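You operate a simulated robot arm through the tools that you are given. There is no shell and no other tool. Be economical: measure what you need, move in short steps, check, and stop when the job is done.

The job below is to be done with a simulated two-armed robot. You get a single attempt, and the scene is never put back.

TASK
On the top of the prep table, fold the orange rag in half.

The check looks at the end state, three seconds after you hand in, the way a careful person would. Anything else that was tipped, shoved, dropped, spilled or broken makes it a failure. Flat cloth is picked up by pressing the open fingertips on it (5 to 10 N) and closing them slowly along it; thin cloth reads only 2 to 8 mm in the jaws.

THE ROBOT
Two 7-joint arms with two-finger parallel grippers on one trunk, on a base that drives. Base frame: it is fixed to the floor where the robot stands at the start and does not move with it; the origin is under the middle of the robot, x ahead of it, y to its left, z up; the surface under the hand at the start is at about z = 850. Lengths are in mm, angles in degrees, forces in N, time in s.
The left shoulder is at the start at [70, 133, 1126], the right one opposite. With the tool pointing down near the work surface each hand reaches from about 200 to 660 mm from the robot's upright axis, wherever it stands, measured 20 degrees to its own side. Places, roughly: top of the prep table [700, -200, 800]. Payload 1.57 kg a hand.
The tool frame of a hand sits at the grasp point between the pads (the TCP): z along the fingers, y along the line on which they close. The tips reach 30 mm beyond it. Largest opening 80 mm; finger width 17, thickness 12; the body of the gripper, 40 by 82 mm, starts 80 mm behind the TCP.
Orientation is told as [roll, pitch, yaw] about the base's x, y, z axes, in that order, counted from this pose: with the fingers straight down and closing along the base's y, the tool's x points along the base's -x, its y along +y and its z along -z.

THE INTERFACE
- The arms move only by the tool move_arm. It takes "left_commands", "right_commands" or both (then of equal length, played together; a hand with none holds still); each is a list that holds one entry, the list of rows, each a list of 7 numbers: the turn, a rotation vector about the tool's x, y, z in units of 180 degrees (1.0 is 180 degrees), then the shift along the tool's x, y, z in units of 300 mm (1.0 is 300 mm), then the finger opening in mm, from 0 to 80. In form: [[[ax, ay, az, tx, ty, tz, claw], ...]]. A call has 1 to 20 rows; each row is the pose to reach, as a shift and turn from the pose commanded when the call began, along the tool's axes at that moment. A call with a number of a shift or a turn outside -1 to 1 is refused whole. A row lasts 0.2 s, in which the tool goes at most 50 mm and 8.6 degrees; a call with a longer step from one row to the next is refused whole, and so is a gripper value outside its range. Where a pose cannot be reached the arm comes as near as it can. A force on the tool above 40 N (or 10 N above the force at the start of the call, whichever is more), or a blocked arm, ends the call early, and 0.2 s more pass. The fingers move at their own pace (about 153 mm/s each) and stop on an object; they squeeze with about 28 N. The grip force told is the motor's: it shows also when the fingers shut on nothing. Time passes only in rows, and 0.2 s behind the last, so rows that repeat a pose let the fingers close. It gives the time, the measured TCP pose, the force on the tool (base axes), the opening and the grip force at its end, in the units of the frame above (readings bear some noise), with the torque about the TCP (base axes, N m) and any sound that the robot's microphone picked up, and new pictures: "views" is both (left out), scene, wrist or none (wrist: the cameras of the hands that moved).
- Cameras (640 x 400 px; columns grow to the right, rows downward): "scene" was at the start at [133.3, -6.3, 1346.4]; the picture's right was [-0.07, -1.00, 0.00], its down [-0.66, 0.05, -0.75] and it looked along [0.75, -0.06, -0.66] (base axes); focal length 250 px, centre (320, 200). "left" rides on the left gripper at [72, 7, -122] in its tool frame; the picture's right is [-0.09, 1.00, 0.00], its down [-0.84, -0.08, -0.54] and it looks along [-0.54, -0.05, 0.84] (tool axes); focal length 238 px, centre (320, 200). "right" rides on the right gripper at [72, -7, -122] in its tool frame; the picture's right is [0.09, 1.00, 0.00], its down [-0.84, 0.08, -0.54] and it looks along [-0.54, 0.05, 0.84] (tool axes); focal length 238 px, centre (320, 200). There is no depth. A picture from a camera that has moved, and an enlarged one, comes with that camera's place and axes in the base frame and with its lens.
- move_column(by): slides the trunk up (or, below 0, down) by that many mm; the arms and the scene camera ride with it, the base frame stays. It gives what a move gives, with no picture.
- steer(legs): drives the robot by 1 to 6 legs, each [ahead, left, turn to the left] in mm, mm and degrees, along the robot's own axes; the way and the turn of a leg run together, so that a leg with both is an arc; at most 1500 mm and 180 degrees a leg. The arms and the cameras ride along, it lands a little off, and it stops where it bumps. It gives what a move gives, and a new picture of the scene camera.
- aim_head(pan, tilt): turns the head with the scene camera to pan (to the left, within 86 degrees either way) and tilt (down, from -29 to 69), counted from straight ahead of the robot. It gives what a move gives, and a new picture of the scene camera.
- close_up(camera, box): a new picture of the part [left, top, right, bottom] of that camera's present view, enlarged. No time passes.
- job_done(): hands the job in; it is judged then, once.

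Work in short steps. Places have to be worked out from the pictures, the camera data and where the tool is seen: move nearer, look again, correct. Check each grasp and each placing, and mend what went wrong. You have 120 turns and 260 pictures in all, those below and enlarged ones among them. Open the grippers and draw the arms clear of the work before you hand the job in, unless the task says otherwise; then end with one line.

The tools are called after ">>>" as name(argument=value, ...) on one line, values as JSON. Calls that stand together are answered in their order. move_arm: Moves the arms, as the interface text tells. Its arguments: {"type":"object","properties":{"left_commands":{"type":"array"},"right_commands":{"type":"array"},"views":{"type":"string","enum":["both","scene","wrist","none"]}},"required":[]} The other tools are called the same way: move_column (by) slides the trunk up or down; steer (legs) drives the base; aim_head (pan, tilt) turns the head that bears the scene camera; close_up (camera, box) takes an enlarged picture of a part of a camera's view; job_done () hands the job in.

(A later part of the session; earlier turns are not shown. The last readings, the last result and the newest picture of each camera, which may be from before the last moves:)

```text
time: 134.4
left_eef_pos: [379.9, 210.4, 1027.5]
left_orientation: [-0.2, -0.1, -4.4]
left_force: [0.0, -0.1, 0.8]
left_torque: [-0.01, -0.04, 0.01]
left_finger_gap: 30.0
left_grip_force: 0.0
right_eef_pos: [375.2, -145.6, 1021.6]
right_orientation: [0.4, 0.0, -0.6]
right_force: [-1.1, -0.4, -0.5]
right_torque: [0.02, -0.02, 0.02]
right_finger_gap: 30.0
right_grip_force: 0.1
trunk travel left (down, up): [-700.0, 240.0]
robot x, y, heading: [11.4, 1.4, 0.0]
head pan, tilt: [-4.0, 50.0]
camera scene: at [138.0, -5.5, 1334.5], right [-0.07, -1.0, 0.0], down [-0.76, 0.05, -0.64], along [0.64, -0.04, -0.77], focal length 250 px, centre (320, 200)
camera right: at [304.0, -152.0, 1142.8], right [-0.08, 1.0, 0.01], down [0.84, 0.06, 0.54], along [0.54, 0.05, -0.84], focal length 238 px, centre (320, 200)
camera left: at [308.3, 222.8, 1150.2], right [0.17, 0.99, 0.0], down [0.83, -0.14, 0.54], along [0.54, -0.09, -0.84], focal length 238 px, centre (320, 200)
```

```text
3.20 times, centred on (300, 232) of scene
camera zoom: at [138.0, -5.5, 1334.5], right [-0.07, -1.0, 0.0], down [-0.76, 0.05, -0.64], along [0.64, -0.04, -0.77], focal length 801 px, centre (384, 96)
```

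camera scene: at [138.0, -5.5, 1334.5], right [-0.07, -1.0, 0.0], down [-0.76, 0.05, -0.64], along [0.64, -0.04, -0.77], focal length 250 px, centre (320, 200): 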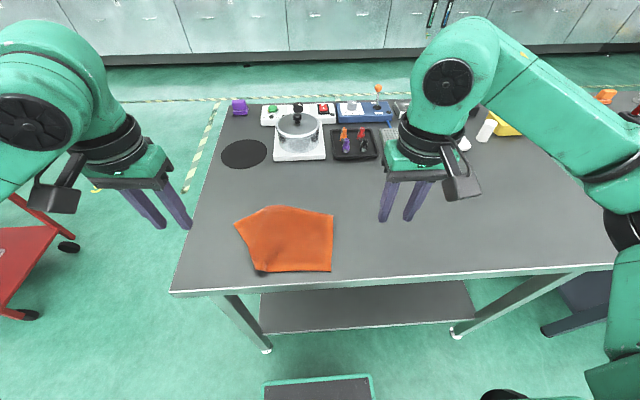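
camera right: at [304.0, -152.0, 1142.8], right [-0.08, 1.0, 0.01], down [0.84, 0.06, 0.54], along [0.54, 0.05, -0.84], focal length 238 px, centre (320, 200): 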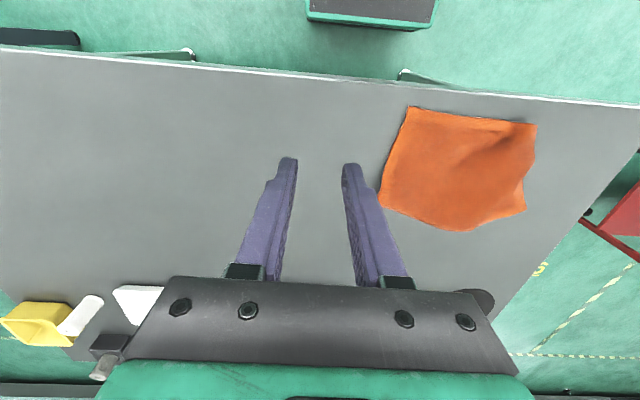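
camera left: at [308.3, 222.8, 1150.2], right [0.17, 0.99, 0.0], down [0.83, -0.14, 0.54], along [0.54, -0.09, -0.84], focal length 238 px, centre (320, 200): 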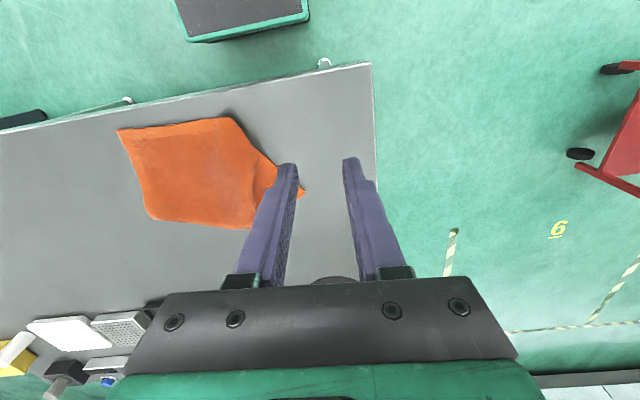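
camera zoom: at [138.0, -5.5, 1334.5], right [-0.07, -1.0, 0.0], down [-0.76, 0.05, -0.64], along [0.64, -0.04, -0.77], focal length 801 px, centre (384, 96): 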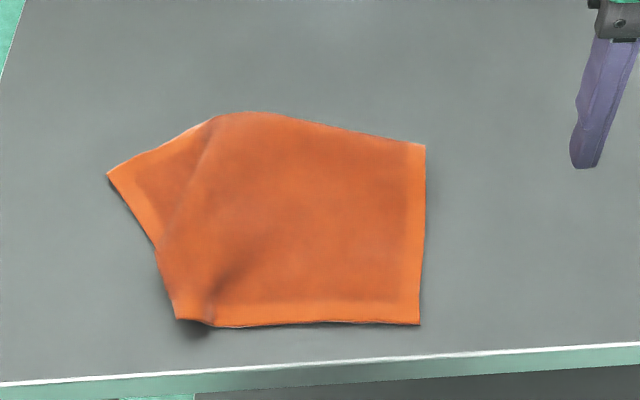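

The rag is now nearly flat: three corners spread, with the near-left corner tucked beneath around (367–418, 110–130) and a thin strip tucked under the far edge. I'll pinch the near-left fold with the left hand (yaw -62°).

>>> move_arm(left_commands=[[[0, 0, 0.036, -0.01, -0.03, 0.03, 30], [0, 0, 0.071, -0.02, -0.07, 0.07, 30], [0, 0, 0.107, -0.03, -0.11, 0.11, 30], [0, 0, 0.142, -0.04, -0.15, 0.16, 30], [0, 0, 0.178, -0.05, -0.19, 0.21, 30], [0, 0, 0.213, -0.06, -0.23, 0.26, 30], [0, 0, 0.249, -0.07, -0.27, 0.31, 30], [0, 0, 0.284, -0.079, -0.3, 0.35, 30], [0, 0, 0.32, -0.079, -0.328, 0.383, 30]]], views="wrist")

```text
time: 136.4
left_eef_pos: [396.9, 108.6, 912.1]
left_orientation: [-0.1, -0.2, -62.0]
left_force: [-0.4, 1.1, 0.2]
left_torque: [0.02, -0.01, -0.03]
left_finger_gap: 30.2
left_grip_force: 0.0
right_eef_pos: [376.8, -144.0, 1020.0]
right_orientation: [0.5, 0.1, -0.7]
right_force: [-1.2, 0.4, 0.0]
right_torque: [0.02, 0.04, 0.01]
right_finger_gap: 30.0
right_grip_force: 0.0
trunk travel left (down, up): [-700.0, 240.0]
robot x, y, heading: [14.9, 1.3, -0.0]
head pan, tilt: [-4.0, 50.0]
camera left: at [369.7, 175.6, 1033.6], right [0.92, 0.39, 0.0], down [0.32, -0.77, 0.54], along [0.21, -0.5, -0.84], focal length 238 px, centre (320, 200)
```

left: 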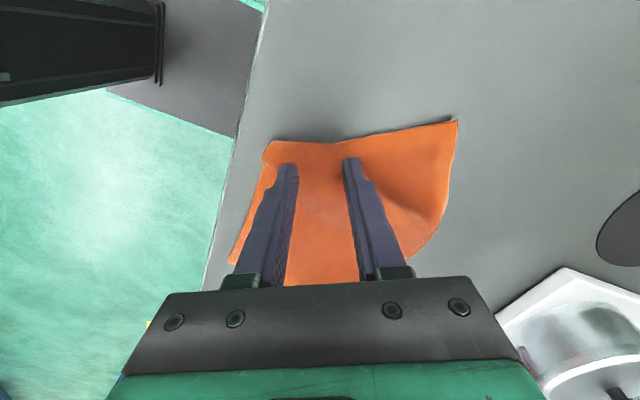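

Fingers straddle the fold just inside its edge. I'll lower to contact and close.

>>> move_arm(left_commands=[[[0, 0, 0, 0, 0.01, 0.025, 30], [0, 0, 0, 0, 0.01, 0.045, 30], [0, 0, 0, 0, 0.01, 0.06, 30], [0, 0, 0, 0, 0.01, 0.072, 30], [0, 0, 0, 0, 0.01, 0.08, 27], [0, 0, 0, 0, 0.01, 0.08, 22], [0, 0, 0, 0, 0.01, 0.08, 17], [0, 0, 0, 0, 0.01, 0.08, 12], [0, 0, 0, 0, 0.01, 0.08, 7], [0, 0, 0, 0, 0.01, 0.08, 0], [0, 0, 0, 0, 0.01, 0.08, 0], [0, 0, 0, -0.02, 0.01, 0.0, 0], [0, 0, 0, -0.06, 0.01, -0.08, 0], [0, 0, 0, -0.1, 0.01, -0.16, 0], [0, 0, 0, -0.12, 0.01, -0.22, 0], [0, 0, 0, -0.12, 0.01, -0.22, 0]]], views="scene")

>>> close_up(camera="scene", box=[200, 150, 380, 262])

```text
time: 139.8
left_eef_pos: [418.6, 80.3, 978.9]
left_orientation: [-0.2, -0.2, -62.0]
left_force: [0.4, -0.8, -0.6]
left_torque: [-0.04, 0.02, -0.01]
left_finger_gap: 9.0
left_grip_force: 27.8
right_eef_pos: [376.1, -144.8, 1020.9]
right_orientation: [0.5, 0.1, -0.7]
right_force: [0.3, 0.1, 0.4]
right_torque: [-0.01, 0.03, 0.01]
right_finger_gap: 30.1
right_grip_force: 0.1
trunk travel left (down, up): [-700.0, 240.0]
robot x, y, heading: [12.2, 1.1, 0.3]
head pan, tilt: [-4.0, 50.0]
camera scene: at [139.6, -4.9, 1334.3], right [-0.07, -1.0, 0.0], down [-0.76, 0.05, -0.64], along [0.64, -0.04, -0.77], focal length 250 px, centre (320, 200)
```

scene: 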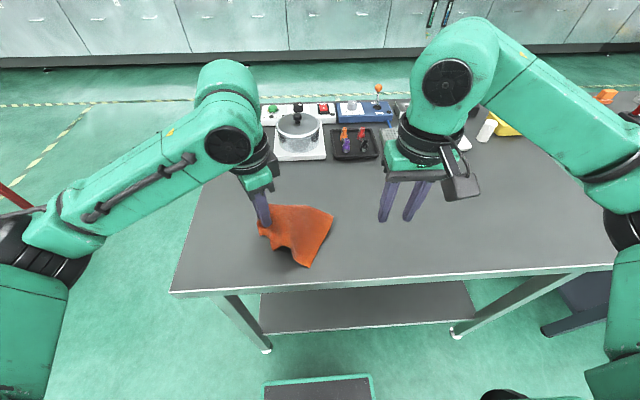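

```text
3.56 times, centred on (290, 206) of scene
camera zoom: at [139.6, -4.9, 1334.3], right [-0.07, -1.0, 0.0], down [-0.76, 0.05, -0.64], along [0.64, -0.04, -0.77], focal length 890 px, centre (427, 179)
```

zoom: 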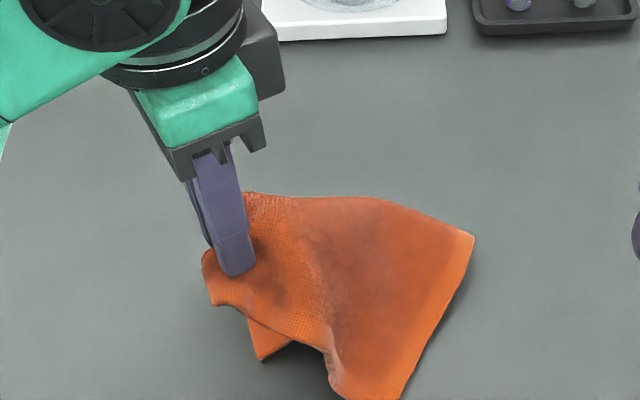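

The hidden corner dropped out and now points toward the robot under the grip. I'll lower while moving far-right so it trails out, then release and lift away.

>>> move_arm(left_commands=[[[0, 0, 0, -0.03, 0.02, 0.05, 0], [0, 0, 0, -0.06, 0.04, 0.1, 0], [0, 0, 0, -0.09, 0.055, 0.15, 0], [0, 0, 0, -0.12, 0.07, 0.2, 0], [0, 0, 0, -0.15, 0.085, 0.25, 0], [0, 0, 0, -0.167, 0.1, 0.285, 0], [0, 0, 0, -0.167, 0.1, 0.285, 14], [0, 0, 0, -0.167, 0.1, 0.285, 32], [0, 0, 0, -0.167, 0.1, 0.2, 32], [0, 0, 0, -0.1, 0.1, 0.08, 32], [0, 0, 0, 0.0, 0.1, -0.02, 32], [0, 0, 0, 0.1, 0.1, -0.08, 32], [0, 0, 0, 0.2, 0.1, -0.12, 32], [0, 0, 0, 0.3, 0.1, -0.12, 32]]], views="none")

>>> close_up(camera="scene", box=[200, 160, 400, 285])

>>> close_up(camera="right", box=[300, 50, 620, 250])

```text
time: 142.8
left_eef_pos: [400.6, 174.0, 1014.1]
left_orientation: [-0.1, -0.2, -61.9]
left_force: [0.2, 0.1, 0.2]
left_torque: [-0.02, -0.03, -0.04]
left_finger_gap: 31.8
left_grip_force: 0.1
right_eef_pos: [375.5, -144.2, 1020.8]
right_orientation: [0.3, 0.0, -0.7]
right_force: [0.3, 0.5, -0.5]
right_torque: [0.01, 0.02, 0.02]
right_finger_gap: 30.1
right_grip_force: 0.1
trunk travel left (down, up): [-700.0, 240.0]
robot x, y, heading: [12.6, -1.3, 0.1]
head pan, tilt: [-4.0, 50.0]
```

```text
3.20 times, centred on (300, 222) of scene
camera zoom: at [138.6, -3.5, 1334.5], right [-0.07, -1.0, 0.0], down [-0.76, 0.05, -0.64], along [0.64, -0.04, -0.77], focal length 801 px, centre (384, 128)
```

zoom: 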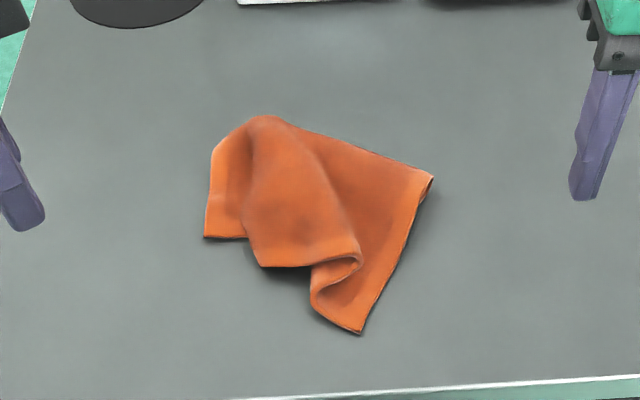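

```text
2.00 times, centred on (460, 150) of right
camera zoom: at [304.7, -150.0, 1142.6], right [-0.08, 1.0, 0.01], down [0.84, 0.06, 0.54], along [0.54, 0.05, -0.84], focal length 477 px, centre (40, 300)
```

zoom: 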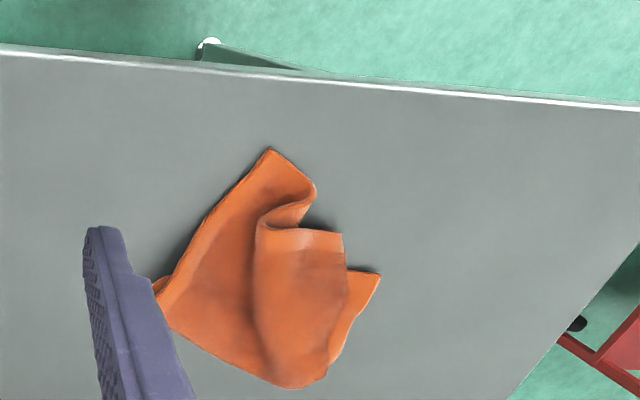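

The pleat tells me the layout: B is at (371,-5), A is the corner of the raised fold near (416,57), with the slack hem between them. I'll grasp B with the right hand first.

>>> move_arm(right_commands=[[[0, 0, -0.01, -0.005, 0.08, 0.05, 26], [0, 0, -0.03, -0.01, 0.18, 0.12, 26], [0, 0, -0.05, -0.015, 0.28, 0.2, 26], [0, 0, -0.07, -0.02, 0.38, 0.28, 26], [0, 0, -0.09, -0.03, 0.47, 0.36, 26], [0, 0, -0.09, -0.03, 0.48, 0.42, 26], [0, 0, -0.09, -0.03, 0.48, 0.447, 26], [0, 0, -0.09, -0.03, 0.48, 0.456, 26]]], views="wrist")

```text
time: 144.6
left_eef_pos: [401.4, 173.6, 1013.1]
left_orientation: [-0.2, -0.2, -62.0]
left_force: [-0.4, 0.2, 0.0]
left_torque: [0.03, 0.0, -0.02]
left_finger_gap: 32.0
left_grip_force: 0.0
right_eef_pos: [387.7, -0.5, 886.6]
right_orientation: [0.5, -0.1, 15.5]
right_force: [-0.3, 0.2, 0.0]
right_torque: [0.01, -0.01, 0.02]
right_finger_gap: 26.0
right_grip_force: 0.1
trunk travel left (down, up): [-700.0, 240.0]
robot x, y, heading: [13.5, -1.5, 0.3]
head pan, tilt: [-4.0, 50.0]
camera right: at [322.0, -26.5, 1007.6], right [-0.36, 0.93, 0.01], down [0.79, 0.29, 0.54], along [0.51, 0.2, -0.84], focal length 238 px, centre (320, 200)
```

right: 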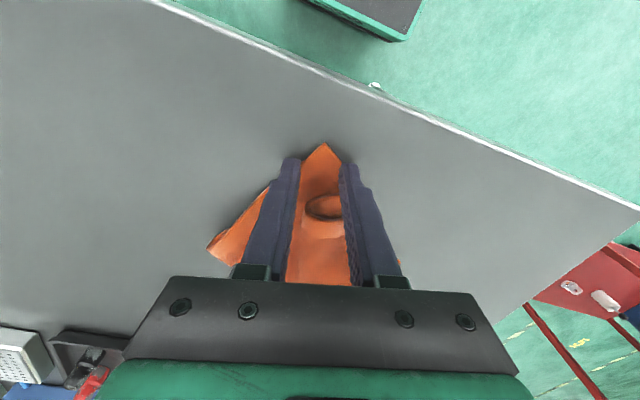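

Corner B is centred between the fingers. I'll press about 3 mm more and close slowly, then pull it to the right.

>>> move_arm(right_commands=[[[0, 0, 0, -0.012, 0, 0.006, 26], [0, 0, 0, -0.012, 0, 0.012, 26], [0, 0, 0, -0.012, 0, 0.013, 22], [0, 0, 0, -0.012, 0, 0.013, 18], [0, 0, 0, -0.012, 0, 0.013, 14], [0, 0, 0, -0.012, 0, 0.013, 10], [0, 0, 0, -0.012, 0, 0.012, 6], [0, 0, 0, -0.012, 0, 0.01, 0], [0, 0, 0, -0.012, 0, 0.01, 0]]], views="wrist")

```text
time: 146.6
left_eef_pos: [401.2, 172.4, 1014.2]
left_orientation: [0.0, -0.2, -62.0]
left_force: [0.1, -0.3, 0.0]
left_torque: [-0.02, 0.04, 0.0]
left_finger_gap: 31.9
left_grip_force: 0.1
right_eef_pos: [391.2, -1.3, 883.9]
right_orientation: [0.5, -0.2, 15.5]
right_force: [-0.5, -0.5, 1.5]
right_torque: [0.0, 0.01, 0.01]
right_finger_gap: 0.0
right_grip_force: 21.3
trunk travel left (down, up): [-700.0, 240.0]
robot x, y, heading: [12.6, -2.0, 0.3]
head pan, tilt: [-4.0, 50.0]
camera right: at [323.9, -26.9, 1005.5], right [-0.36, 0.93, 0.01], down [0.79, 0.29, 0.54], along [0.51, 0.2, -0.84], focal length 238 px, centre (320, 200)
```

right: 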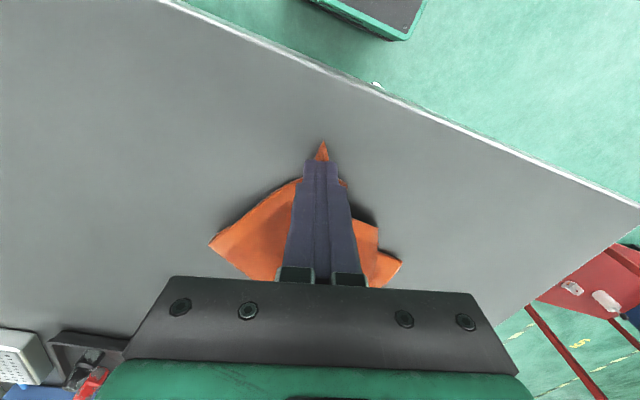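

Slipped shut. Again with a wider opening, 9 mm further in and a firmer press.

>>> move_arm(right_commands=[[[0, 0, 0, 0, 0, -0.02, 15], [0, 0, 0, -0.015, 0, -0.03, 28], [0, 0, 0, -0.03, 0, -0.02, 28], [0, 0, 0, -0.03, 0, 0.0, 28], [0, 0, 0, -0.03, 0, 0.008, 28], [0, 0, 0, -0.03, 0, 0.01, 25], [0, 0, 0, -0.03, 0, 0.01, 21], [0, 0, 0, -0.03, 0, 0.01, 17], [0, 0, 0, -0.03, 0, 0.01, 13], [0, 0, 0, -0.03, 0, 0.009, 9], [0, 0, 0, -0.03, 0, 0.008, 5], [0, 0, 0, -0.03, 0, 0.007, 0], [0, 0, 0, -0.03, 0, 0.006, 0]]], views="none")

```text
time: 149.4
left_eef_pos: [400.4, 172.6, 1013.9]
left_orientation: [0.0, -0.2, -62.0]
left_force: [0.2, -0.4, -0.3]
left_torque: [0.01, 0.01, -0.03]
left_finger_gap: 32.2
left_grip_force: 0.0
right_eef_pos: [398.3, 2.7, 881.4]
right_orientation: [0.6, -0.1, 15.5]
right_force: [0.2, -0.1, 13.3]
right_torque: [0.04, -0.02, -0.01]
right_finger_gap: 3.8
right_grip_force: 24.5
trunk travel left (down, up): [-700.0, 240.0]
robot x, y, heading: [16.8, -2.1, 0.3]
head pan, tilt: [-4.0, 50.0]
```

Got it (3.8 mm). I'll pull B to the right by about 100 mm, low, to draw out the pleat.

>>> move_arm(right_commands=[[[0, 0, 0, 0, 0, -0.04, 0], [0, 0, 0, 0.02, -0.05, -0.06, 0], [0, 0, 0, 0.05, -0.12, -0.06, 0], [0, 0, 0, 0.08, -0.19, -0.06, 0], [0, 0, 0, 0.11, -0.25, -0.05, 0], [0, 0, 0, 0.129, -0.303, -0.03, 0]]], views="none")

>>> close_up(camera="scene", box=[200, 160, 400, 285])

>>> close_up(camera="left", box=[0, 0, 400, 250])

```text
time: 150.8
left_eef_pos: [401.5, 172.4, 1013.6]
left_orientation: [0.0, -0.1, -62.0]
left_force: [-0.4, 0.3, 0.7]
left_torque: [-0.02, 0.02, 0.07]
left_finger_gap: 31.9
left_grip_force: 0.0
right_eef_pos: [385.8, -98.2, 890.6]
right_orientation: [0.6, 0.0, 15.5]
right_force: [0.4, 0.5, 0.8]
right_torque: [0.02, 0.0, 0.01]
right_finger_gap: 3.5
right_grip_force: 25.4
trunk travel left (down, up): [-700.0, 240.0]
robot x, y, heading: [11.8, 1.4, 0.1]
head pan, tilt: [-4.0, 50.0]
```

```text
3.20 times, centred on (300, 222) of scene
camera zoom: at [139.6, -5.8, 1334.4], right [-0.07, -1.0, 0.0], down [-0.76, 0.05, -0.64], along [0.64, -0.04, -0.77], focal length 801 px, centre (384, 128)
```

zoom: 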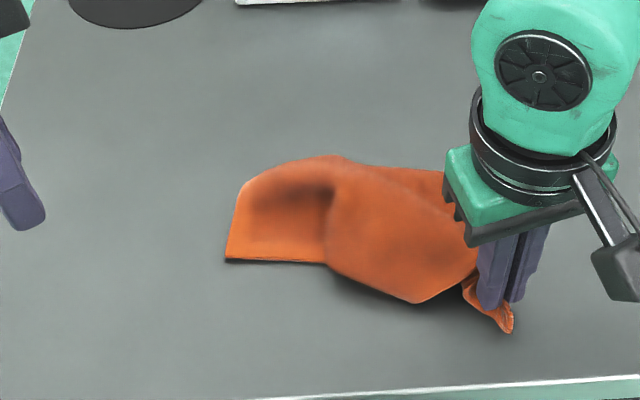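

```text
1.60 times, centred on (200, 125) of left
camera zoom: at [373.6, 239.0, 1136.3], right [0.92, 0.39, 0.0], down [0.33, -0.77, 0.54], along [0.21, -0.5, -0.84], focal length 381 px, centre (512, 320)
```

zoom: 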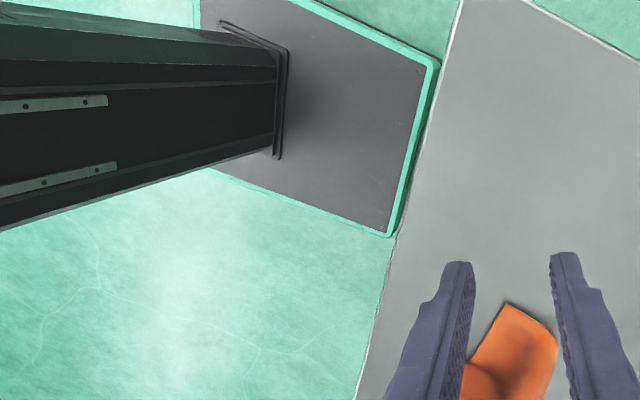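

Corner K at (432, 83) is clean and single-layered. I'll pinch it with the left hand while the right keeps B, so I can stretch the pleat out.

>>> move_arm(left_commands=[[[0, 0, -0.01, -0.06, -0.005, 0.05, 28], [0, 0, -0.02, -0.13, -0.01, 0.12, 28], [0, 0, -0.03, -0.2, -0.015, 0.19, 28], [0, 0, -0.04, -0.27, -0.02, 0.26, 28], [0, 0, -0.05, -0.33, -0.025, 0.33, 28], [0, 0, -0.05, -0.382, -0.027, 0.38, 28], [0, 0, -0.05, -0.382, -0.027, 0.415, 28], [0, 0, -0.05, -0.382, -0.027, 0.43, 28]]], views="wrist")

```text
time: 152.6
left_eef_pos: [448.5, 66.6, 884.5]
left_orientation: [-0.1, -0.2, -52.9]
left_force: [0.4, 1.0, 1.8]
left_torque: [0.05, -0.01, 0.01]
left_finger_gap: 28.1
left_grip_force: 0.0
right_eef_pos: [386.1, -96.2, 891.1]
right_orientation: [0.4, -0.1, 15.5]
right_force: [-0.5, 0.2, -0.3]
right_torque: [-0.01, -0.01, 0.01]
right_finger_gap: 3.7
right_grip_force: 24.3
trunk travel left (down, up): [-700.0, 240.0]
robot x, y, heading: [11.4, 3.5, 0.1]
head pan, tilt: [-4.0, 50.0]
camera left: at [409.8, 127.9, 1006.7], right [0.85, 0.53, 0.0], down [0.44, -0.71, 0.54], along [0.29, -0.46, -0.84], focal length 238 px, centre (320, 200)
```

left: 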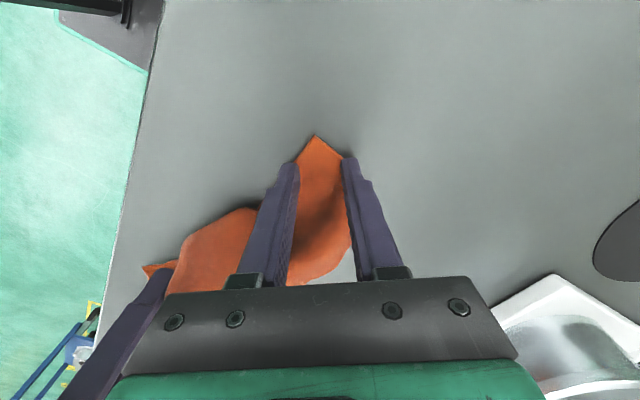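

The corner is centred between the fingers. I'll press and close, then pull it left until just taut.

>>> move_arm(left_commands=[[[0, 0, 0, -0.012, 0, 0.004, 28], [0, 0, 0, -0.012, 0, 0.008, 28], [0, 0, 0, -0.012, 0, 0.009, 24], [0, 0, 0, -0.012, 0, 0.009, 20], [0, 0, 0, -0.012, 0, 0.009, 16], [0, 0, 0, -0.012, 0, 0.009, 12], [0, 0, 0, -0.012, 0, 0.008, 8], [0, 0, 0, -0.012, 0, 0.007, 4], [0, 0, 0, -0.012, 0, 0.006, 0], [0, 0, 0, -0.012, 0, 0.005, 0]]], views="none")

```text
time: 154.8
left_eef_pos: [449.7, 63.6, 883.1]
left_orientation: [-0.1, -0.1, -53.1]
left_force: [-0.4, 0.0, 4.7]
left_torque: [-0.04, 0.04, 0.0]
left_finger_gap: 3.2
left_grip_force: 25.0
right_eef_pos: [385.2, -96.9, 890.5]
right_orientation: [0.4, -0.2, 15.6]
right_force: [-0.4, 0.3, 0.5]
right_torque: [-0.01, -0.05, -0.01]
right_finger_gap: 4.0
right_grip_force: 24.5
trunk travel left (down, up): [-700.0, 240.0]
robot x, y, heading: [17.4, 1.7, 0.3]
head pan, tilt: [-4.0, 50.0]
```

Both corners held (3.2 and 4.0 mm). I'll lift both high, aligned along y, so everything hangs free.

>>> move_arm(left_commands=[[[0, 0, 0, 0, 0, -0.07, 0], [0, 0, -0.03, 0.01, 0, -0.14, 0], [0, 0, -0.06, 0.025, -0.005, -0.21, 0], [0, 0, -0.09, 0.04, -0.01, -0.28, 0], [0, 0, -0.12, 0.055, -0.015, -0.35, 0], [0, 0, -0.15, 0.07, -0.02, -0.42, 0], [0, 0, -0.18, 0.085, -0.02, -0.49, 0], [0, 0, -0.21, 0.1, -0.025, -0.56, 0], [0, 0, -0.24, 0.115, -0.03, -0.63, 0], [0, 0, -0.27, 0.127, -0.03, -0.7, 0], [0, 0, -0.294, 0.127, -0.03, -0.75, 0], [0, 0, -0.294, 0.127, -0.03, -0.75, 0]]], right_commands=[[[0, 0, 0, 0, 0, -0.05, 0], [0, 0, 0.01, -0.01, 0, -0.12, 0], [0, 0, 0.02, -0.02, -0.005, -0.19, 0], [0, 0, 0.03, -0.035, -0.01, -0.26, 0], [0, 0, 0.04, -0.05, -0.015, -0.33, 0], [0, 0, 0.05, -0.06, -0.02, -0.4, 0], [0, 0, 0.06, -0.075, -0.02, -0.47, 0], [0, 0, 0.07, -0.09, -0.025, -0.54, 0], [0, 0, 0.08, -0.1, -0.03, -0.61, 0], [0, 0, 0.086, -0.112, -0.031, -0.68, 0], [0, 0, 0.086, -0.112, -0.031, -0.725, 0], [0, 0, 0.086, -0.112, -0.031, -0.725, 0]]], views="none")

>>> close_up(camera="scene", box=[200, 90, 440, 240])

```text
time: 157.4
left_eef_pos: [419.4, 88.8, 1106.7]
left_orientation: [-0.2, 0.0, 0.1]
left_force: [0.1, -0.2, -0.1]
left_torque: [0.0, 0.02, -0.03]
left_finger_gap: 3.2
left_grip_force: 24.6
right_eef_pos: [421.9, -98.6, 1108.6]
right_orientation: [0.5, 0.1, 0.1]
right_force: [-0.3, -0.9, -0.5]
right_torque: [0.01, 0.02, 0.05]
right_finger_gap: 4.1
right_grip_force: 24.1
trunk travel left (down, up): [-700.0, 240.0]
robot x, y, heading: [13.2, 0.8, 0.1]
head pan, tilt: [-4.0, 50.0]
```

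```text
2.67 times, centred on (320, 165) of scene
camera zoom: at [140.0, -5.0, 1334.3], right [-0.07, -1.0, 0.0], down [-0.76, 0.05, -0.64], along [0.64, -0.04, -0.77], focal length 667 px, centre (320, 293)
```

zoom: 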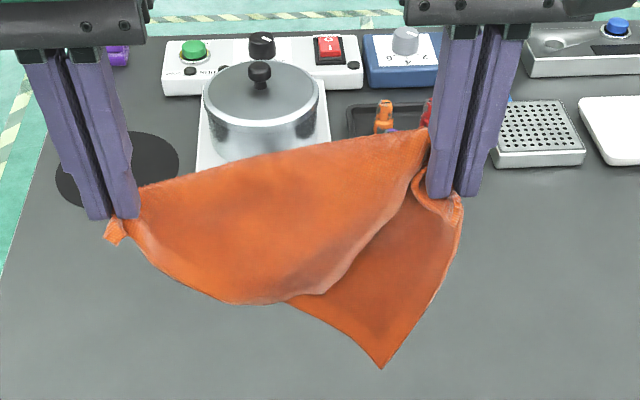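

It hangs along the diagonal again (held corners D and B), one corner in front and one behind, both free. I'll pull it nearly taut and lay it with a full-length sweep so it lands as a clean two-layer triangle with both tips toward the robot.

>>> move_arm(left_commands=[[[0, 0, 0, 0.06, 0.03, 0.04, 0], [0, 0, 0, 0.12, 0.06, 0.08, 0], [0, 0, 0, 0.18, 0.09, 0.12, 0], [0, 0, 0, 0.23, 0.1, 0.156, 0], [0, 0, 0, 0.23, 0.1, 0.156, 0], [0, 0, 0, 0.23, 0.1, 0.156, 0], [0, 0, 0, 0.23, 0.1, 0.23, 0], [0, 0, 0, 0.23, 0.1, 0.306, 0], [0, 0, 0, 0.143, 0.1, 0.312, 0], [0, 0, 0, 0.059, 0.1, 0.332, 0], [0, 0, 0, -0.02, 0.1, 0.366, 0], [0, 0, 0, -0.092, 0.1, 0.412, 0], [0, 0, 0, -0.153, 0.1, 0.466, 0], [0, 0, 0, -0.203, 0.1, 0.532, 0], [0, 0, 0, -0.24, 0.1, 0.602, 0], [0, 0, 0, -0.263, 0.1, 0.679, 0], [0, 0, 0, -0.27, 0.1, 0.726, 0]]], right_commands=[[[0, 0, 0, 0.06, -0.03, 0.04, 0], [0, 0, 0, 0.12, -0.06, 0.08, 0], [0, 0, 0, 0.18, -0.09, 0.12, 0], [0, 0, 0, 0.24, -0.1, 0.162, 0], [0, 0, 0, 0.24, -0.1, 0.162, 0], [0, 0, 0, 0.24, -0.1, 0.162, 0], [0, 0, 0, 0.24, -0.1, 0.235, 0], [0, 0, 0, 0.24, -0.1, 0.312, 0], [0, 0, 0, 0.153, -0.1, 0.319, 0], [0, 0, 0, 0.069, -0.1, 0.339, 0], [0, 0, 0, -0.01, -0.1, 0.372, 0], [0, 0, 0, -0.082, -0.1, 0.419, 0], [0, 0, 0, -0.143, -0.1, 0.472, 0], [0, 0, 0, -0.193, -0.1, 0.539, 0], [0, 0, 0, -0.23, -0.1, 0.609, 0], [0, 0, 0, -0.253, -0.1, 0.685, 0], [0, 0, 0, -0.26, -0.1, 0.732, 0]]], views="none")

>>> close_up(camera="scene", box=[200, 160, 440, 310])

```text
time: 161.0
left_eef_pos: [500.5, 119.3, 891.4]
left_orientation: [-0.1, -0.1, 0.0]
left_force: [0.6, -0.4, 1.0]
left_torque: [-0.05, 0.04, -0.08]
left_finger_gap: 3.3
left_grip_force: 24.2
right_eef_pos: [498.4, -126.4, 887.9]
right_orientation: [0.5, 0.1, -0.1]
right_force: [-1.4, -0.1, 1.5]
right_torque: [0.0, -0.02, 0.05]
right_finger_gap: 3.8
right_grip_force: 24.9
trunk travel left (down, up): [-700.0, 240.0]
robot x, y, heading: [15.7, 1.0, 0.3]
head pan, tilt: [-4.0, 50.0]
```

```text
2.67 times, centred on (320, 235) of scene
camera zoom: at [139.3, -5.1, 1334.5], right [-0.07, -1.0, 0.0], down [-0.76, 0.05, -0.64], along [0.64, -0.04, -0.77], focal length 667 px, centre (320, 107)
```

zoom: 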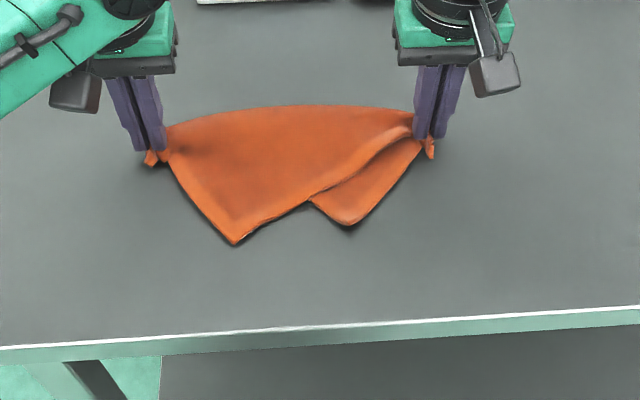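

A clean triangle: top-layer corner A at about (404, 44), held corner D at left. I'll release B with the right hand and move it to pinch A, giving me the short edge D–A.

>>> move_arm(right_commands=[[[0, 0, 0, 0, 0, 0, 14], [0, 0, 0, 0, 0, 0, 28], [0, 0, 0, 0, 0, -0.1, 28], [0, 0, 0.005, 0.02, 0.05, -0.2, 28], [0, 0, 0.01, 0.06, 0.14, -0.22, 28], [0, 0, 0.018, 0.1, 0.24, -0.22, 28], [0, 0, 0.026, 0.14, 0.34, -0.22, 28], [0, 0, 0.034, 0.18, 0.44, -0.22, 28], [0, 0, 0.044, 0.22, 0.53, -0.2, 28], [0, 0, 0.044, 0.24, 0.557, -0.12, 28], [0, 0, 0.044, 0.24, 0.557, -0.04, 28], [0, 0, 0.044, 0.24, 0.557, 0.0, 28], [0, 0, 0.044, 0.24, 0.557, 0.01, 28]]], views="wrist")

```text
time: 163.8
left_eef_pos: [500.9, 125.4, 888.4]
left_orientation: [0.1, 0.3, 0.7]
left_force: [-0.9, -0.3, 1.3]
left_torque: [-0.02, 0.01, -0.07]
left_finger_gap: 3.1
left_grip_force: 23.9
right_eef_pos: [428.1, 42.3, 889.0]
right_orientation: [1.0, 0.0, -8.0]
right_force: [0.2, 0.2, 0.0]
right_torque: [0.02, 0.0, -0.01]
right_finger_gap: 27.9
right_grip_force: 0.1
trunk travel left (down, up): [-700.0, 240.0]
robot x, y, heading: [11.7, -1.5, 0.0]
head pan, tilt: [-4.0, 50.0]
camera right: at [357.4, 43.7, 1010.6], right [0.05, 1.0, 0.02], down [0.84, -0.05, 0.54], along [0.54, -0.01, -0.84], focal length 238 px, centre (320, 200)
```

right: 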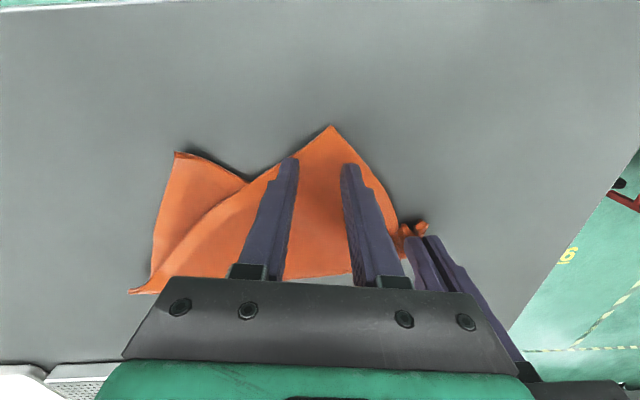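

A is nicely centred. I'll press and close.

>>> move_arm(right_commands=[[[0, 0, 0, 0, 0.008, 0.015, 28], [0, 0, 0, 0, 0.008, 0.023, 28], [0, 0, 0, 0, 0.008, 0.025, 24], [0, 0, 0, 0, 0.008, 0.025, 20], [0, 0, 0, 0, 0.008, 0.025, 16], [0, 0, 0, 0, 0.008, 0.025, 12], [0, 0, 0, 0, 0.008, 0.024, 8], [0, 0, 0, 0, 0.008, 0.023, 4], [0, 0, 0, 0, 0.008, 0.022, 0], [0, 0, 0, 0, 0.008, 0.021, 0]]], views="none")

```text
time: 166.0
left_eef_pos: [502.3, 127.7, 889.0]
left_orientation: [0.2, 0.1, 1.0]
left_force: [0.1, 0.2, 0.2]
left_torque: [-0.03, 0.02, -0.07]
left_finger_gap: 3.3
left_grip_force: 24.4
right_eef_pos: [429.1, 43.1, 882.3]
right_orientation: [0.8, 0.0, -8.0]
right_force: [1.9, 0.4, 13.7]
right_torque: [0.0, -0.1, -0.01]
right_finger_gap: 4.0
right_grip_force: 25.1
trunk travel left (down, up): [-700.0, 240.0]
robot x, y, heading: [15.7, -2.0, 0.1]
head pan, tilt: [-4.0, 50.0]
```

A is gripped (4.0 mm), so both ends of a short edge are held. I'll lift both high and square to the robot so the whole rag hangs flat.

>>> move_arm(left_commands=[[[0, 0, 0, 0, 0, -0.07, 0], [0, 0, 0, 0.01, -0.01, -0.15, 0], [0, 0, 0, 0.03, -0.03, -0.23, 0], [0, 0, 0, 0.06, -0.055, -0.31, 0], [0, 0, 0, 0.09, -0.08, -0.39, 0], [0, 0, 0, 0.12, -0.11, -0.47, 0], [0, 0, 0, 0.15, -0.14, -0.55, 0], [0, 0, 0, 0.18, -0.17, -0.63, 0], [0, 0, 0, 0.2, -0.185, -0.71, 0], [0, 0, 0, 0.207, -0.193, -0.79, 0], [0, 0, 0, 0.207, -0.193, -0.85, 0], [0, 0, 0, 0.207, -0.193, -0.85, 0]]], right_commands=[[[0, 0, 0, 0, -0.01, -0.07, 0], [0, 0, -0.004, -0.01, -0.04, -0.15, 0], [0, 0, -0.008, -0.02, -0.08, -0.23, 0], [0, 0, -0.012, -0.03, -0.12, -0.31, 0], [0, 0, -0.018, -0.04, -0.16, -0.39, 0], [0, 0, -0.024, -0.05, -0.2, -0.47, 0], [0, 0, -0.03, -0.06, -0.24, -0.55, 0], [0, 0, -0.036, -0.07, -0.28, -0.63, 0], [0, 0, -0.04, -0.08, -0.31, -0.71, 0], [0, 0, -0.044, -0.086, -0.335, -0.79, 0], [0, 0, -0.044, -0.086, -0.335, -0.86, 0], [0, 0, -0.044, -0.086, -0.335, -0.86, 0]]], views="none")

>>> close_up(camera="scene", box=[180, 80, 420, 230])

```text
time: 168.6
left_eef_pos: [438.4, 62.5, 1144.3]
left_orientation: [-0.3, -0.1, 0.0]
left_force: [-0.3, -1.6, 0.5]
left_torque: [-0.06, 0.0, -0.09]
left_finger_gap: 3.0
left_grip_force: 24.1
right_eef_pos: [439.5, -61.8, 1137.6]
right_orientation: [0.5, 0.0, 0.1]
right_force: [-0.2, 1.1, 0.0]
right_torque: [0.04, 0.0, -0.06]
right_finger_gap: 4.3
right_grip_force: 24.6
trunk travel left (down, up): [-700.0, 240.0]
robot x, y, heading: [13.6, -1.5, 0.2]
head pan, tilt: [-4.0, 50.0]
```

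```text
2.67 times, centred on (300, 155) of scene
camera zoom: at [140.3, -5.0, 1334.3], right [-0.07, -1.0, 0.0], down [-0.76, 0.05, -0.64], along [0.64, -0.04, -0.77], focal length 667 px, centre (373, 320)
```

zoom: 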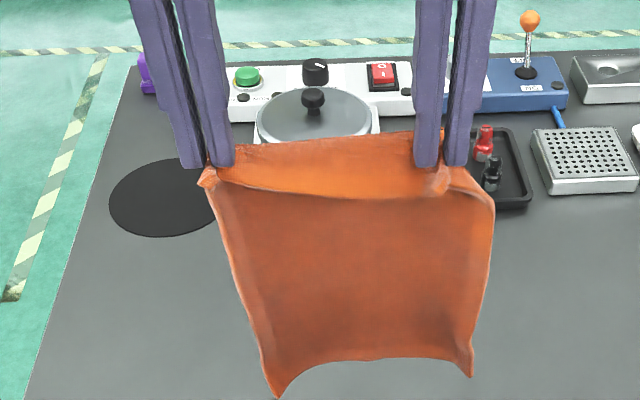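

Perfect: the whole rag hangs as a flat rectangle, with the held edge pointing away from me. So I can fold directly: touch the bottom edge down at x≈515, lay the lower half toward the robot, then swing the held edge back over it. First I'll position and touch down.

>>> move_arm(left_commands=[[[0, 0, 0, -0.062, 0.003, 0.014, 0], [0, 0, 0, -0.125, 0.006, 0.031, 0], [0, 0, 0, -0.192, 0.009, 0.048, 0], [0, 0, 0, -0.255, 0.012, 0.064, 0], [0, 0, 0, -0.255, 0.012, 0.064, 0], [0, 0, 0, -0.255, 0.012, 0.064, 0], [0, 0, 0, -0.255, 0.012, 0.114, 0], [0, 0, 0, -0.255, 0.012, 0.164, 0], [0, 0, 0, -0.255, 0.012, 0.164, 0]]], right_commands=[[[0, 0, 0, -0.058, -0.003, 0.009, 0], [0, 0, 0, -0.122, -0.006, 0.019, 0], [0, 0, 0, -0.188, -0.009, 0.032, 0], [0, 0, 0, -0.252, -0.012, 0.042, 0], [0, 0, 0, -0.252, -0.012, 0.042, 0], [0, 0, 0, -0.252, -0.012, 0.042, 0], [0, 0, 0, -0.252, -0.012, 0.092, 0], [0, 0, 0, -0.252, -0.012, 0.142, 0], [0, 0, 0, -0.252, -0.012, 0.142, 0]]], views="none")

>>> close_up(camera="scene", box=[180, 80, 420, 230])

```text
time: 170.6
left_eef_pos: [514.9, 66.5, 1096.3]
left_orientation: [-0.2, 0.0, -0.1]
left_force: [0.6, -7.3, -0.2]
left_torque: [-0.25, 0.01, -0.11]
left_finger_gap: 3.3
left_grip_force: 23.9
right_eef_pos: [515.4, -65.8, 1094.0]
right_orientation: [0.5, 0.1, 0.1]
right_force: [-1.2, 8.3, 0.2]
right_torque: [0.24, 0.02, 0.07]
right_finger_gap: 4.4
right_grip_force: 25.3
trunk travel left (down, up): [-700.0, 240.0]
robot x, y, heading: [14.2, -0.2, 0.2]
head pan, tilt: [-4.0, 50.0]
```

```text
2.67 times, centred on (300, 155) of scene
camera zoom: at [139.2, -5.0, 1334.4], right [-0.07, -1.0, 0.0], down [-0.76, 0.05, -0.64], along [0.64, -0.04, -0.77], focal length 667 px, centre (373, 320)
```

zoom: 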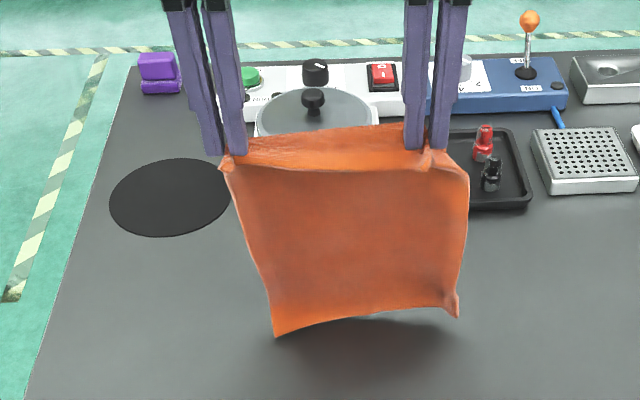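

It hangs flat and taut with the bottom about 20 mm above the table. I'll lower the last bit, lay the lower half toward the robot, then swing the held edge back over it.

>>> move_arm(left_commands=[[[0, 0, 0, 0, -0.005, 0.043, 0], [0, 0, 0, 0, -0.008, 0.083, 0], [0, 0, 0, 0, -0.008, 0.083, 0], [0, 0, 0, 0.065, -0.008, 0.147, 0], [0, 0, 0, 0.13, -0.008, 0.208, 0], [0, 0, 0, 0.197, -0.008, 0.272, 0], [0, 0, 0, 0.263, -0.008, 0.333, 0], [0, 0, 0, 0.33, -0.008, 0.397, 0], [0, 0, 0, 0.397, -0.008, 0.46, 0]]], right_commands=[[[0, 0, 0, 0, 0.005, 0.043, 0], [0, 0, 0, 0, 0.008, 0.083, 0], [0, 0, 0, 0, 0.008, 0.083, 0], [0, 0, 0, 0.065, 0.008, 0.147, 0], [0, 0, 0, 0.13, 0.008, 0.208, 0], [0, 0, 0, 0.197, 0.008, 0.272, 0], [0, 0, 0, 0.263, 0.008, 0.333, 0], [0, 0, 0, 0.33, 0.008, 0.397, 0], [0, 0, 0, 0.397, 0.008, 0.46, 0]]], views="both")

```text
time: 172.6
left_eef_pos: [398.2, 63.8, 957.2]
left_orientation: [-0.3, 0.1, 0.0]
left_force: [0.5, -1.1, -0.5]
left_torque: [-0.04, -0.04, -0.01]
left_finger_gap: 3.1
left_grip_force: 24.3
right_eef_pos: [393.8, -61.7, 957.7]
right_orientation: [0.5, 0.0, 0.0]
right_force: [0.2, 1.3, 0.3]
right_torque: [0.05, 0.0, -0.02]
right_finger_gap: 4.2
right_grip_force: 24.8
trunk travel left (down, up): [-700.0, 240.0]
robot x, y, heading: [10.5, -1.0, 0.3]
head pan, tilt: [-4.0, 50.0]
camera scene: at [138.9, -5.0, 1334.5], right [-0.07, -1.0, 0.0], down [-0.76, 0.05, -0.64], along [0.64, -0.04, -0.77], focal length 250 px, centre (320, 200)
camera right: at [324.2, -68.4, 1079.2], right [-0.09, 1.0, 0.01], down [0.84, 0.07, 0.54], along [0.54, 0.06, -0.84], focal length 238 px, centre (320, 200)
camera left: at [325.7, 70.0, 1080.7], right [0.09, 1.0, 0.0], down [0.84, -0.08, 0.54], along [0.54, -0.05, -0.84], focal length 238 px, centre (320, 200)
```

scene: 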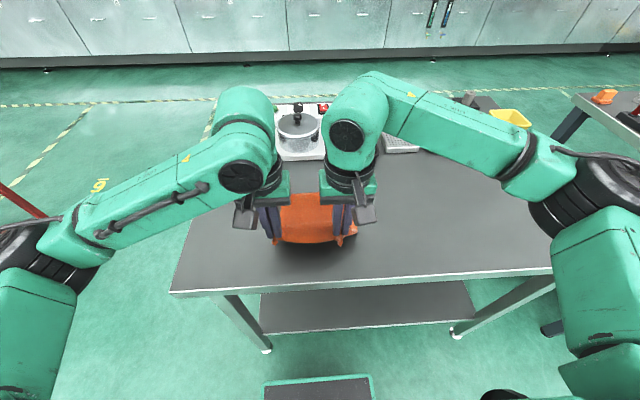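
right: 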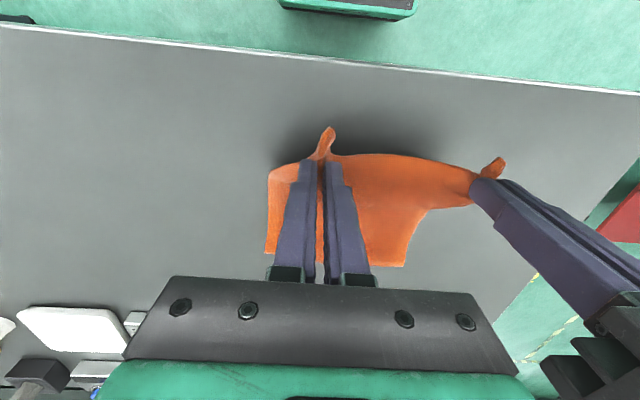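
left: 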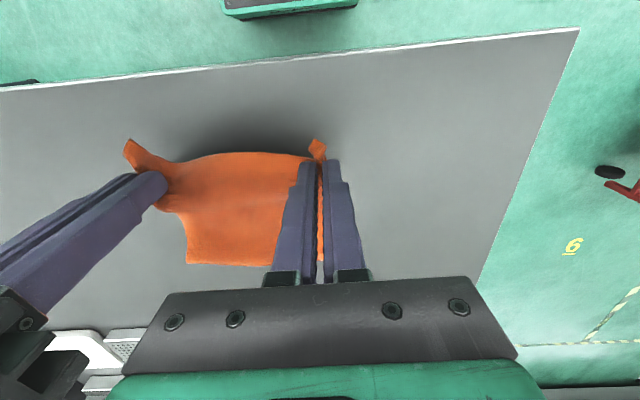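

The bottom landed farther out (BC at x≈564) and the held edge points toward me, so it's best to lay it fully flat now with D–A near. Then I can fold by lifting it at its midline. Laying and releasing.

>>> move_arm(left_commands=[[[0, 0, 0, 0.03, 0, 0.06, 0], [0, 0, 0, 0.06, 0, 0.12, 0], [0, 0, 0, 0.08, 0, 0.18, 0], [0, 0, 0, 0.085, 0, 0.222, 0], [0, 0, 0, 0.085, 0.01, 0.232, 8], [0, 0, 0, 0.085, 0.025, 0.235, 16], [0, 0, 0, 0.085, 0.04, 0.235, 26], [0, 0, 0, 0.085, 0.04, 0.15, 30], [0, 0, 0, 0.085, 0.08, 0.02, 30], [0, 0, 0, 0.05, 0.15, -0.08, 30], [0, 0, 0, 0.0, 0.25, -0.18, 30], [0, 0, 0, -0.05, 0.33, -0.25, 30]]], right_commands=[[[0, 0, 0, 0.03, 0, 0.06, 0], [0, 0, 0, 0.06, 0, 0.12, 0], [0, 0, 0, 0.08, 0, 0.18, 0], [0, 0, 0, 0.085, 0, 0.222, 0], [0, 0, 0, 0.085, -0.01, 0.232, 8], [0, 0, 0, 0.085, -0.025, 0.235, 16], [0, 0, 0, 0.085, -0.04, 0.235, 26], [0, 0, 0, 0.085, -0.04, 0.15, 30], [0, 0, 0, 0.085, -0.08, 0.02, 30], [0, 0, 0, 0.05, -0.15, -0.08, 30], [0, 0, 0, 0.0, -0.25, -0.18, 30], [0, 0, 0, -0.05, -0.33, -0.25, 30]]], views="scene")

>>> close_up(camera="scene", box=[200, 160, 440, 310])

```text
time: 175.2
left_eef_pos: [414.4, 164.3, 1033.4]
left_orientation: [-0.1, 0.0, -0.1]
left_force: [-1.0, 0.0, 0.3]
left_torque: [-0.03, 0.0, 0.01]
left_finger_gap: 30.1
left_grip_force: 0.1
right_eef_pos: [410.3, -163.1, 1031.1]
right_orientation: [0.4, 0.1, 0.1]
right_force: [-0.2, -0.4, -0.1]
right_torque: [-0.02, 0.01, -0.01]
right_finger_gap: 29.8
right_grip_force: 0.1
trunk travel left (down, up): [-700.0, 240.0]
robot x, y, heading: [13.8, -4.2, 0.5]
head pan, tilt: [-4.0, 50.0]
camera scene: at [139.4, -5.2, 1334.3], right [-0.07, -1.0, 0.0], down [-0.76, 0.05, -0.64], along [0.64, -0.04, -0.77], focal length 250 px, centre (320, 200)
```

scene: 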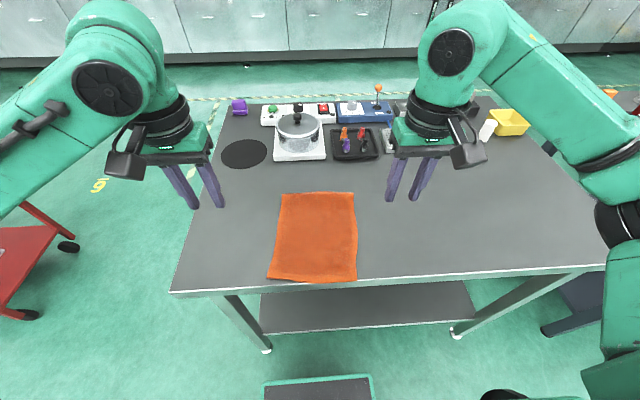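

```text
2.67 times, centred on (320, 235) of scene
camera zoom: at [139.4, -5.2, 1334.3], right [-0.07, -1.0, 0.0], down [-0.76, 0.05, -0.64], along [0.64, -0.04, -0.77], focal length 667 px, centre (320, 107)
```

zoom: 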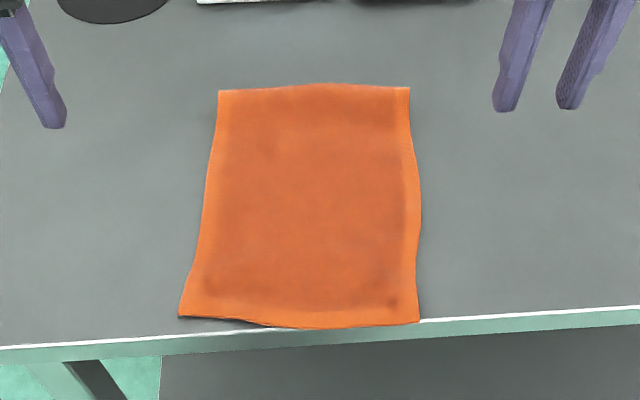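

The rag is completely flat again: corners about (572,62), (561,-122), (347,85), (331,-94). I'll fold it by pinching both side edges at the midline (457,59) and (447,-94), fingers closing along its length, so the ridge itself becomes the fold. Moving both hands there, turned about 90°.

>>> move_arm(left_commands=[[[0, 0, 0.041, -0.011, -0.02, 0.01, 30], [0, 0, 0.082, -0.022, -0.045, 0.03, 30], [0, 0, 0.123, -0.033, -0.07, 0.05, 30], [0, 0, 0.164, -0.044, -0.1, 0.08, 30], [0, 0, 0.205, -0.055, -0.13, 0.11, 30], [0, 0, 0.246, -0.066, -0.16, 0.14, 30], [0, 0, 0.287, -0.077, -0.19, 0.18, 30], [0, 0, 0.328, -0.088, -0.22, 0.22, 30], [0, 0, 0.369, -0.099, -0.25, 0.26, 30], [0, 0, 0.41, -0.11, -0.28, 0.3, 30], [0, 0, 0.451, -0.121, -0.31, 0.34, 30], [0, 0, 0.492, -0.132, -0.335, 0.37, 30], [0, 0, 0.533, -0.142, -0.351, 0.393, 30]]], right_commands=[[[0, 0, -0.036, -0.01, 0.015, 0.01, 30], [0, 0, -0.072, -0.02, 0.03, 0.03, 30], [0, 0, -0.108, -0.03, 0.045, 0.05, 30], [0, 0, -0.144, -0.04, 0.065, 0.08, 30], [0, 0, -0.18, -0.05, 0.085, 0.11, 30], [0, 0, -0.216, -0.06, 0.105, 0.14, 30], [0, 0, -0.252, -0.07, 0.125, 0.18, 30], [0, 0, -0.288, -0.08, 0.145, 0.22, 30], [0, 0, -0.324, -0.09, 0.165, 0.26, 30], [0, 0, -0.36, -0.1, 0.185, 0.3, 30], [0, 0, -0.396, -0.11, 0.205, 0.34, 30], [0, 0, -0.432, -0.118, 0.22, 0.37, 30], [0, 0, -0.467, -0.124, 0.23, 0.387, 30]]], views="wrist")

```text
time: 178.0
left_eef_pos: [455.5, 57.2, 916.3]
left_orientation: [0.1, -0.3, -96.1]
left_force: [0.1, -0.1, -0.9]
left_torque: [-0.03, -0.02, 0.01]
left_finger_gap: 30.0
left_grip_force: 0.1
right_eef_pos: [331.6, -47.2, 903.2]
right_orientation: [-6.9, -2.4, 75.4]
right_force: [-1.0, 0.2, -0.4]
right_torque: [0.02, 0.01, 0.0]
right_finger_gap: 29.9
right_grip_force: 0.0
right hand out of reach, approached as far as the arm can: row 7, 8, 9, 10, 11, 12, 13
trunk travel left (down, up): [-700.0, 240.0]
robot x, y, heading: [8.9, -1.2, -0.1]
head pan, tilt: [-4.0, 50.0]
camera right: at [305.3, -120.4, 1021.2], right [-0.98, 0.17, -0.12], down [0.07, 0.82, 0.56], along [0.19, 0.54, -0.82], focal length 238 px, centre (320, 200)
camera left: at [468.8, 128.4, 1037.4], right [0.98, -0.2, 0.0], down [-0.17, -0.82, 0.55], along [-0.11, -0.54, -0.84], focal length 238 px, centre (320, 200)
```

right: 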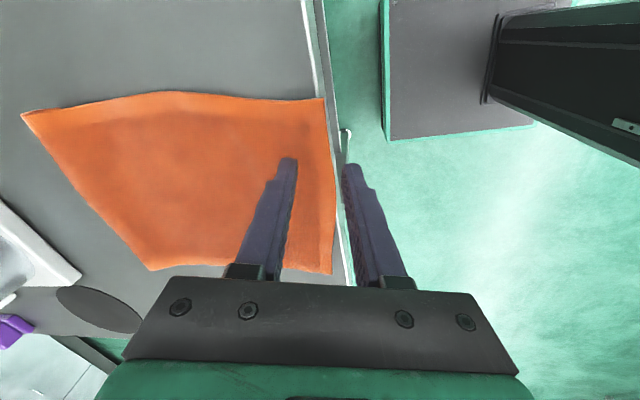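
left: 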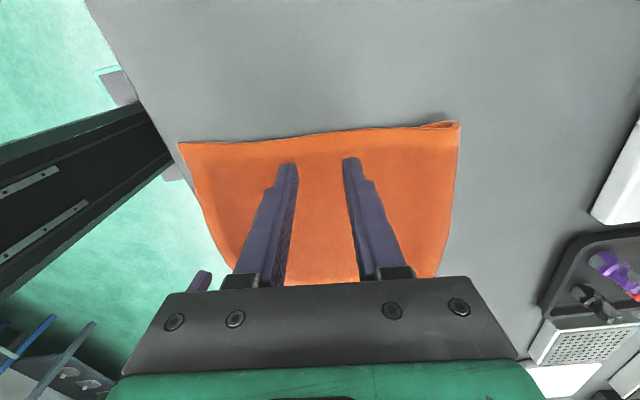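

The left is in place, but the right ran out of reach at that angle and drifted (above the cloth, not touching). I'll raise it and bring it to the right midpoint at yaw about -6° instead.

>>> move_arm(right_commands=[[[0, 0, 0.01, 0, 0, -0.1, 24], [-0.003, 0.004, 0.05, 0, -0.02, -0.22, 24], [-0.006, 0.008, 0.1, 0.003, -0.06, -0.28, 24], [-0.009, 0.012, 0.145, 0.006, -0.11, -0.3, 24], [-0.012, 0.016, 0.19, 0.01, -0.16, -0.3, 24], [-0.014, 0.02, 0.235, 0.013, -0.21, -0.3, 24], [-0.017, 0.025, 0.28, 0.016, -0.26, -0.3, 24], [-0.02, 0.03, 0.325, 0.02, -0.31, -0.28, 24], [-0.022, 0.034, 0.37, 0.024, -0.36, -0.24, 24], [-0.024, 0.037, 0.41, 0.028, -0.4, -0.18, 24], [-0.024, 0.037, 0.451, 0.028, -0.41, -0.1, 24]]], views="both")

```text
refused: row 3 steps farther than a row can; nothing moved
```

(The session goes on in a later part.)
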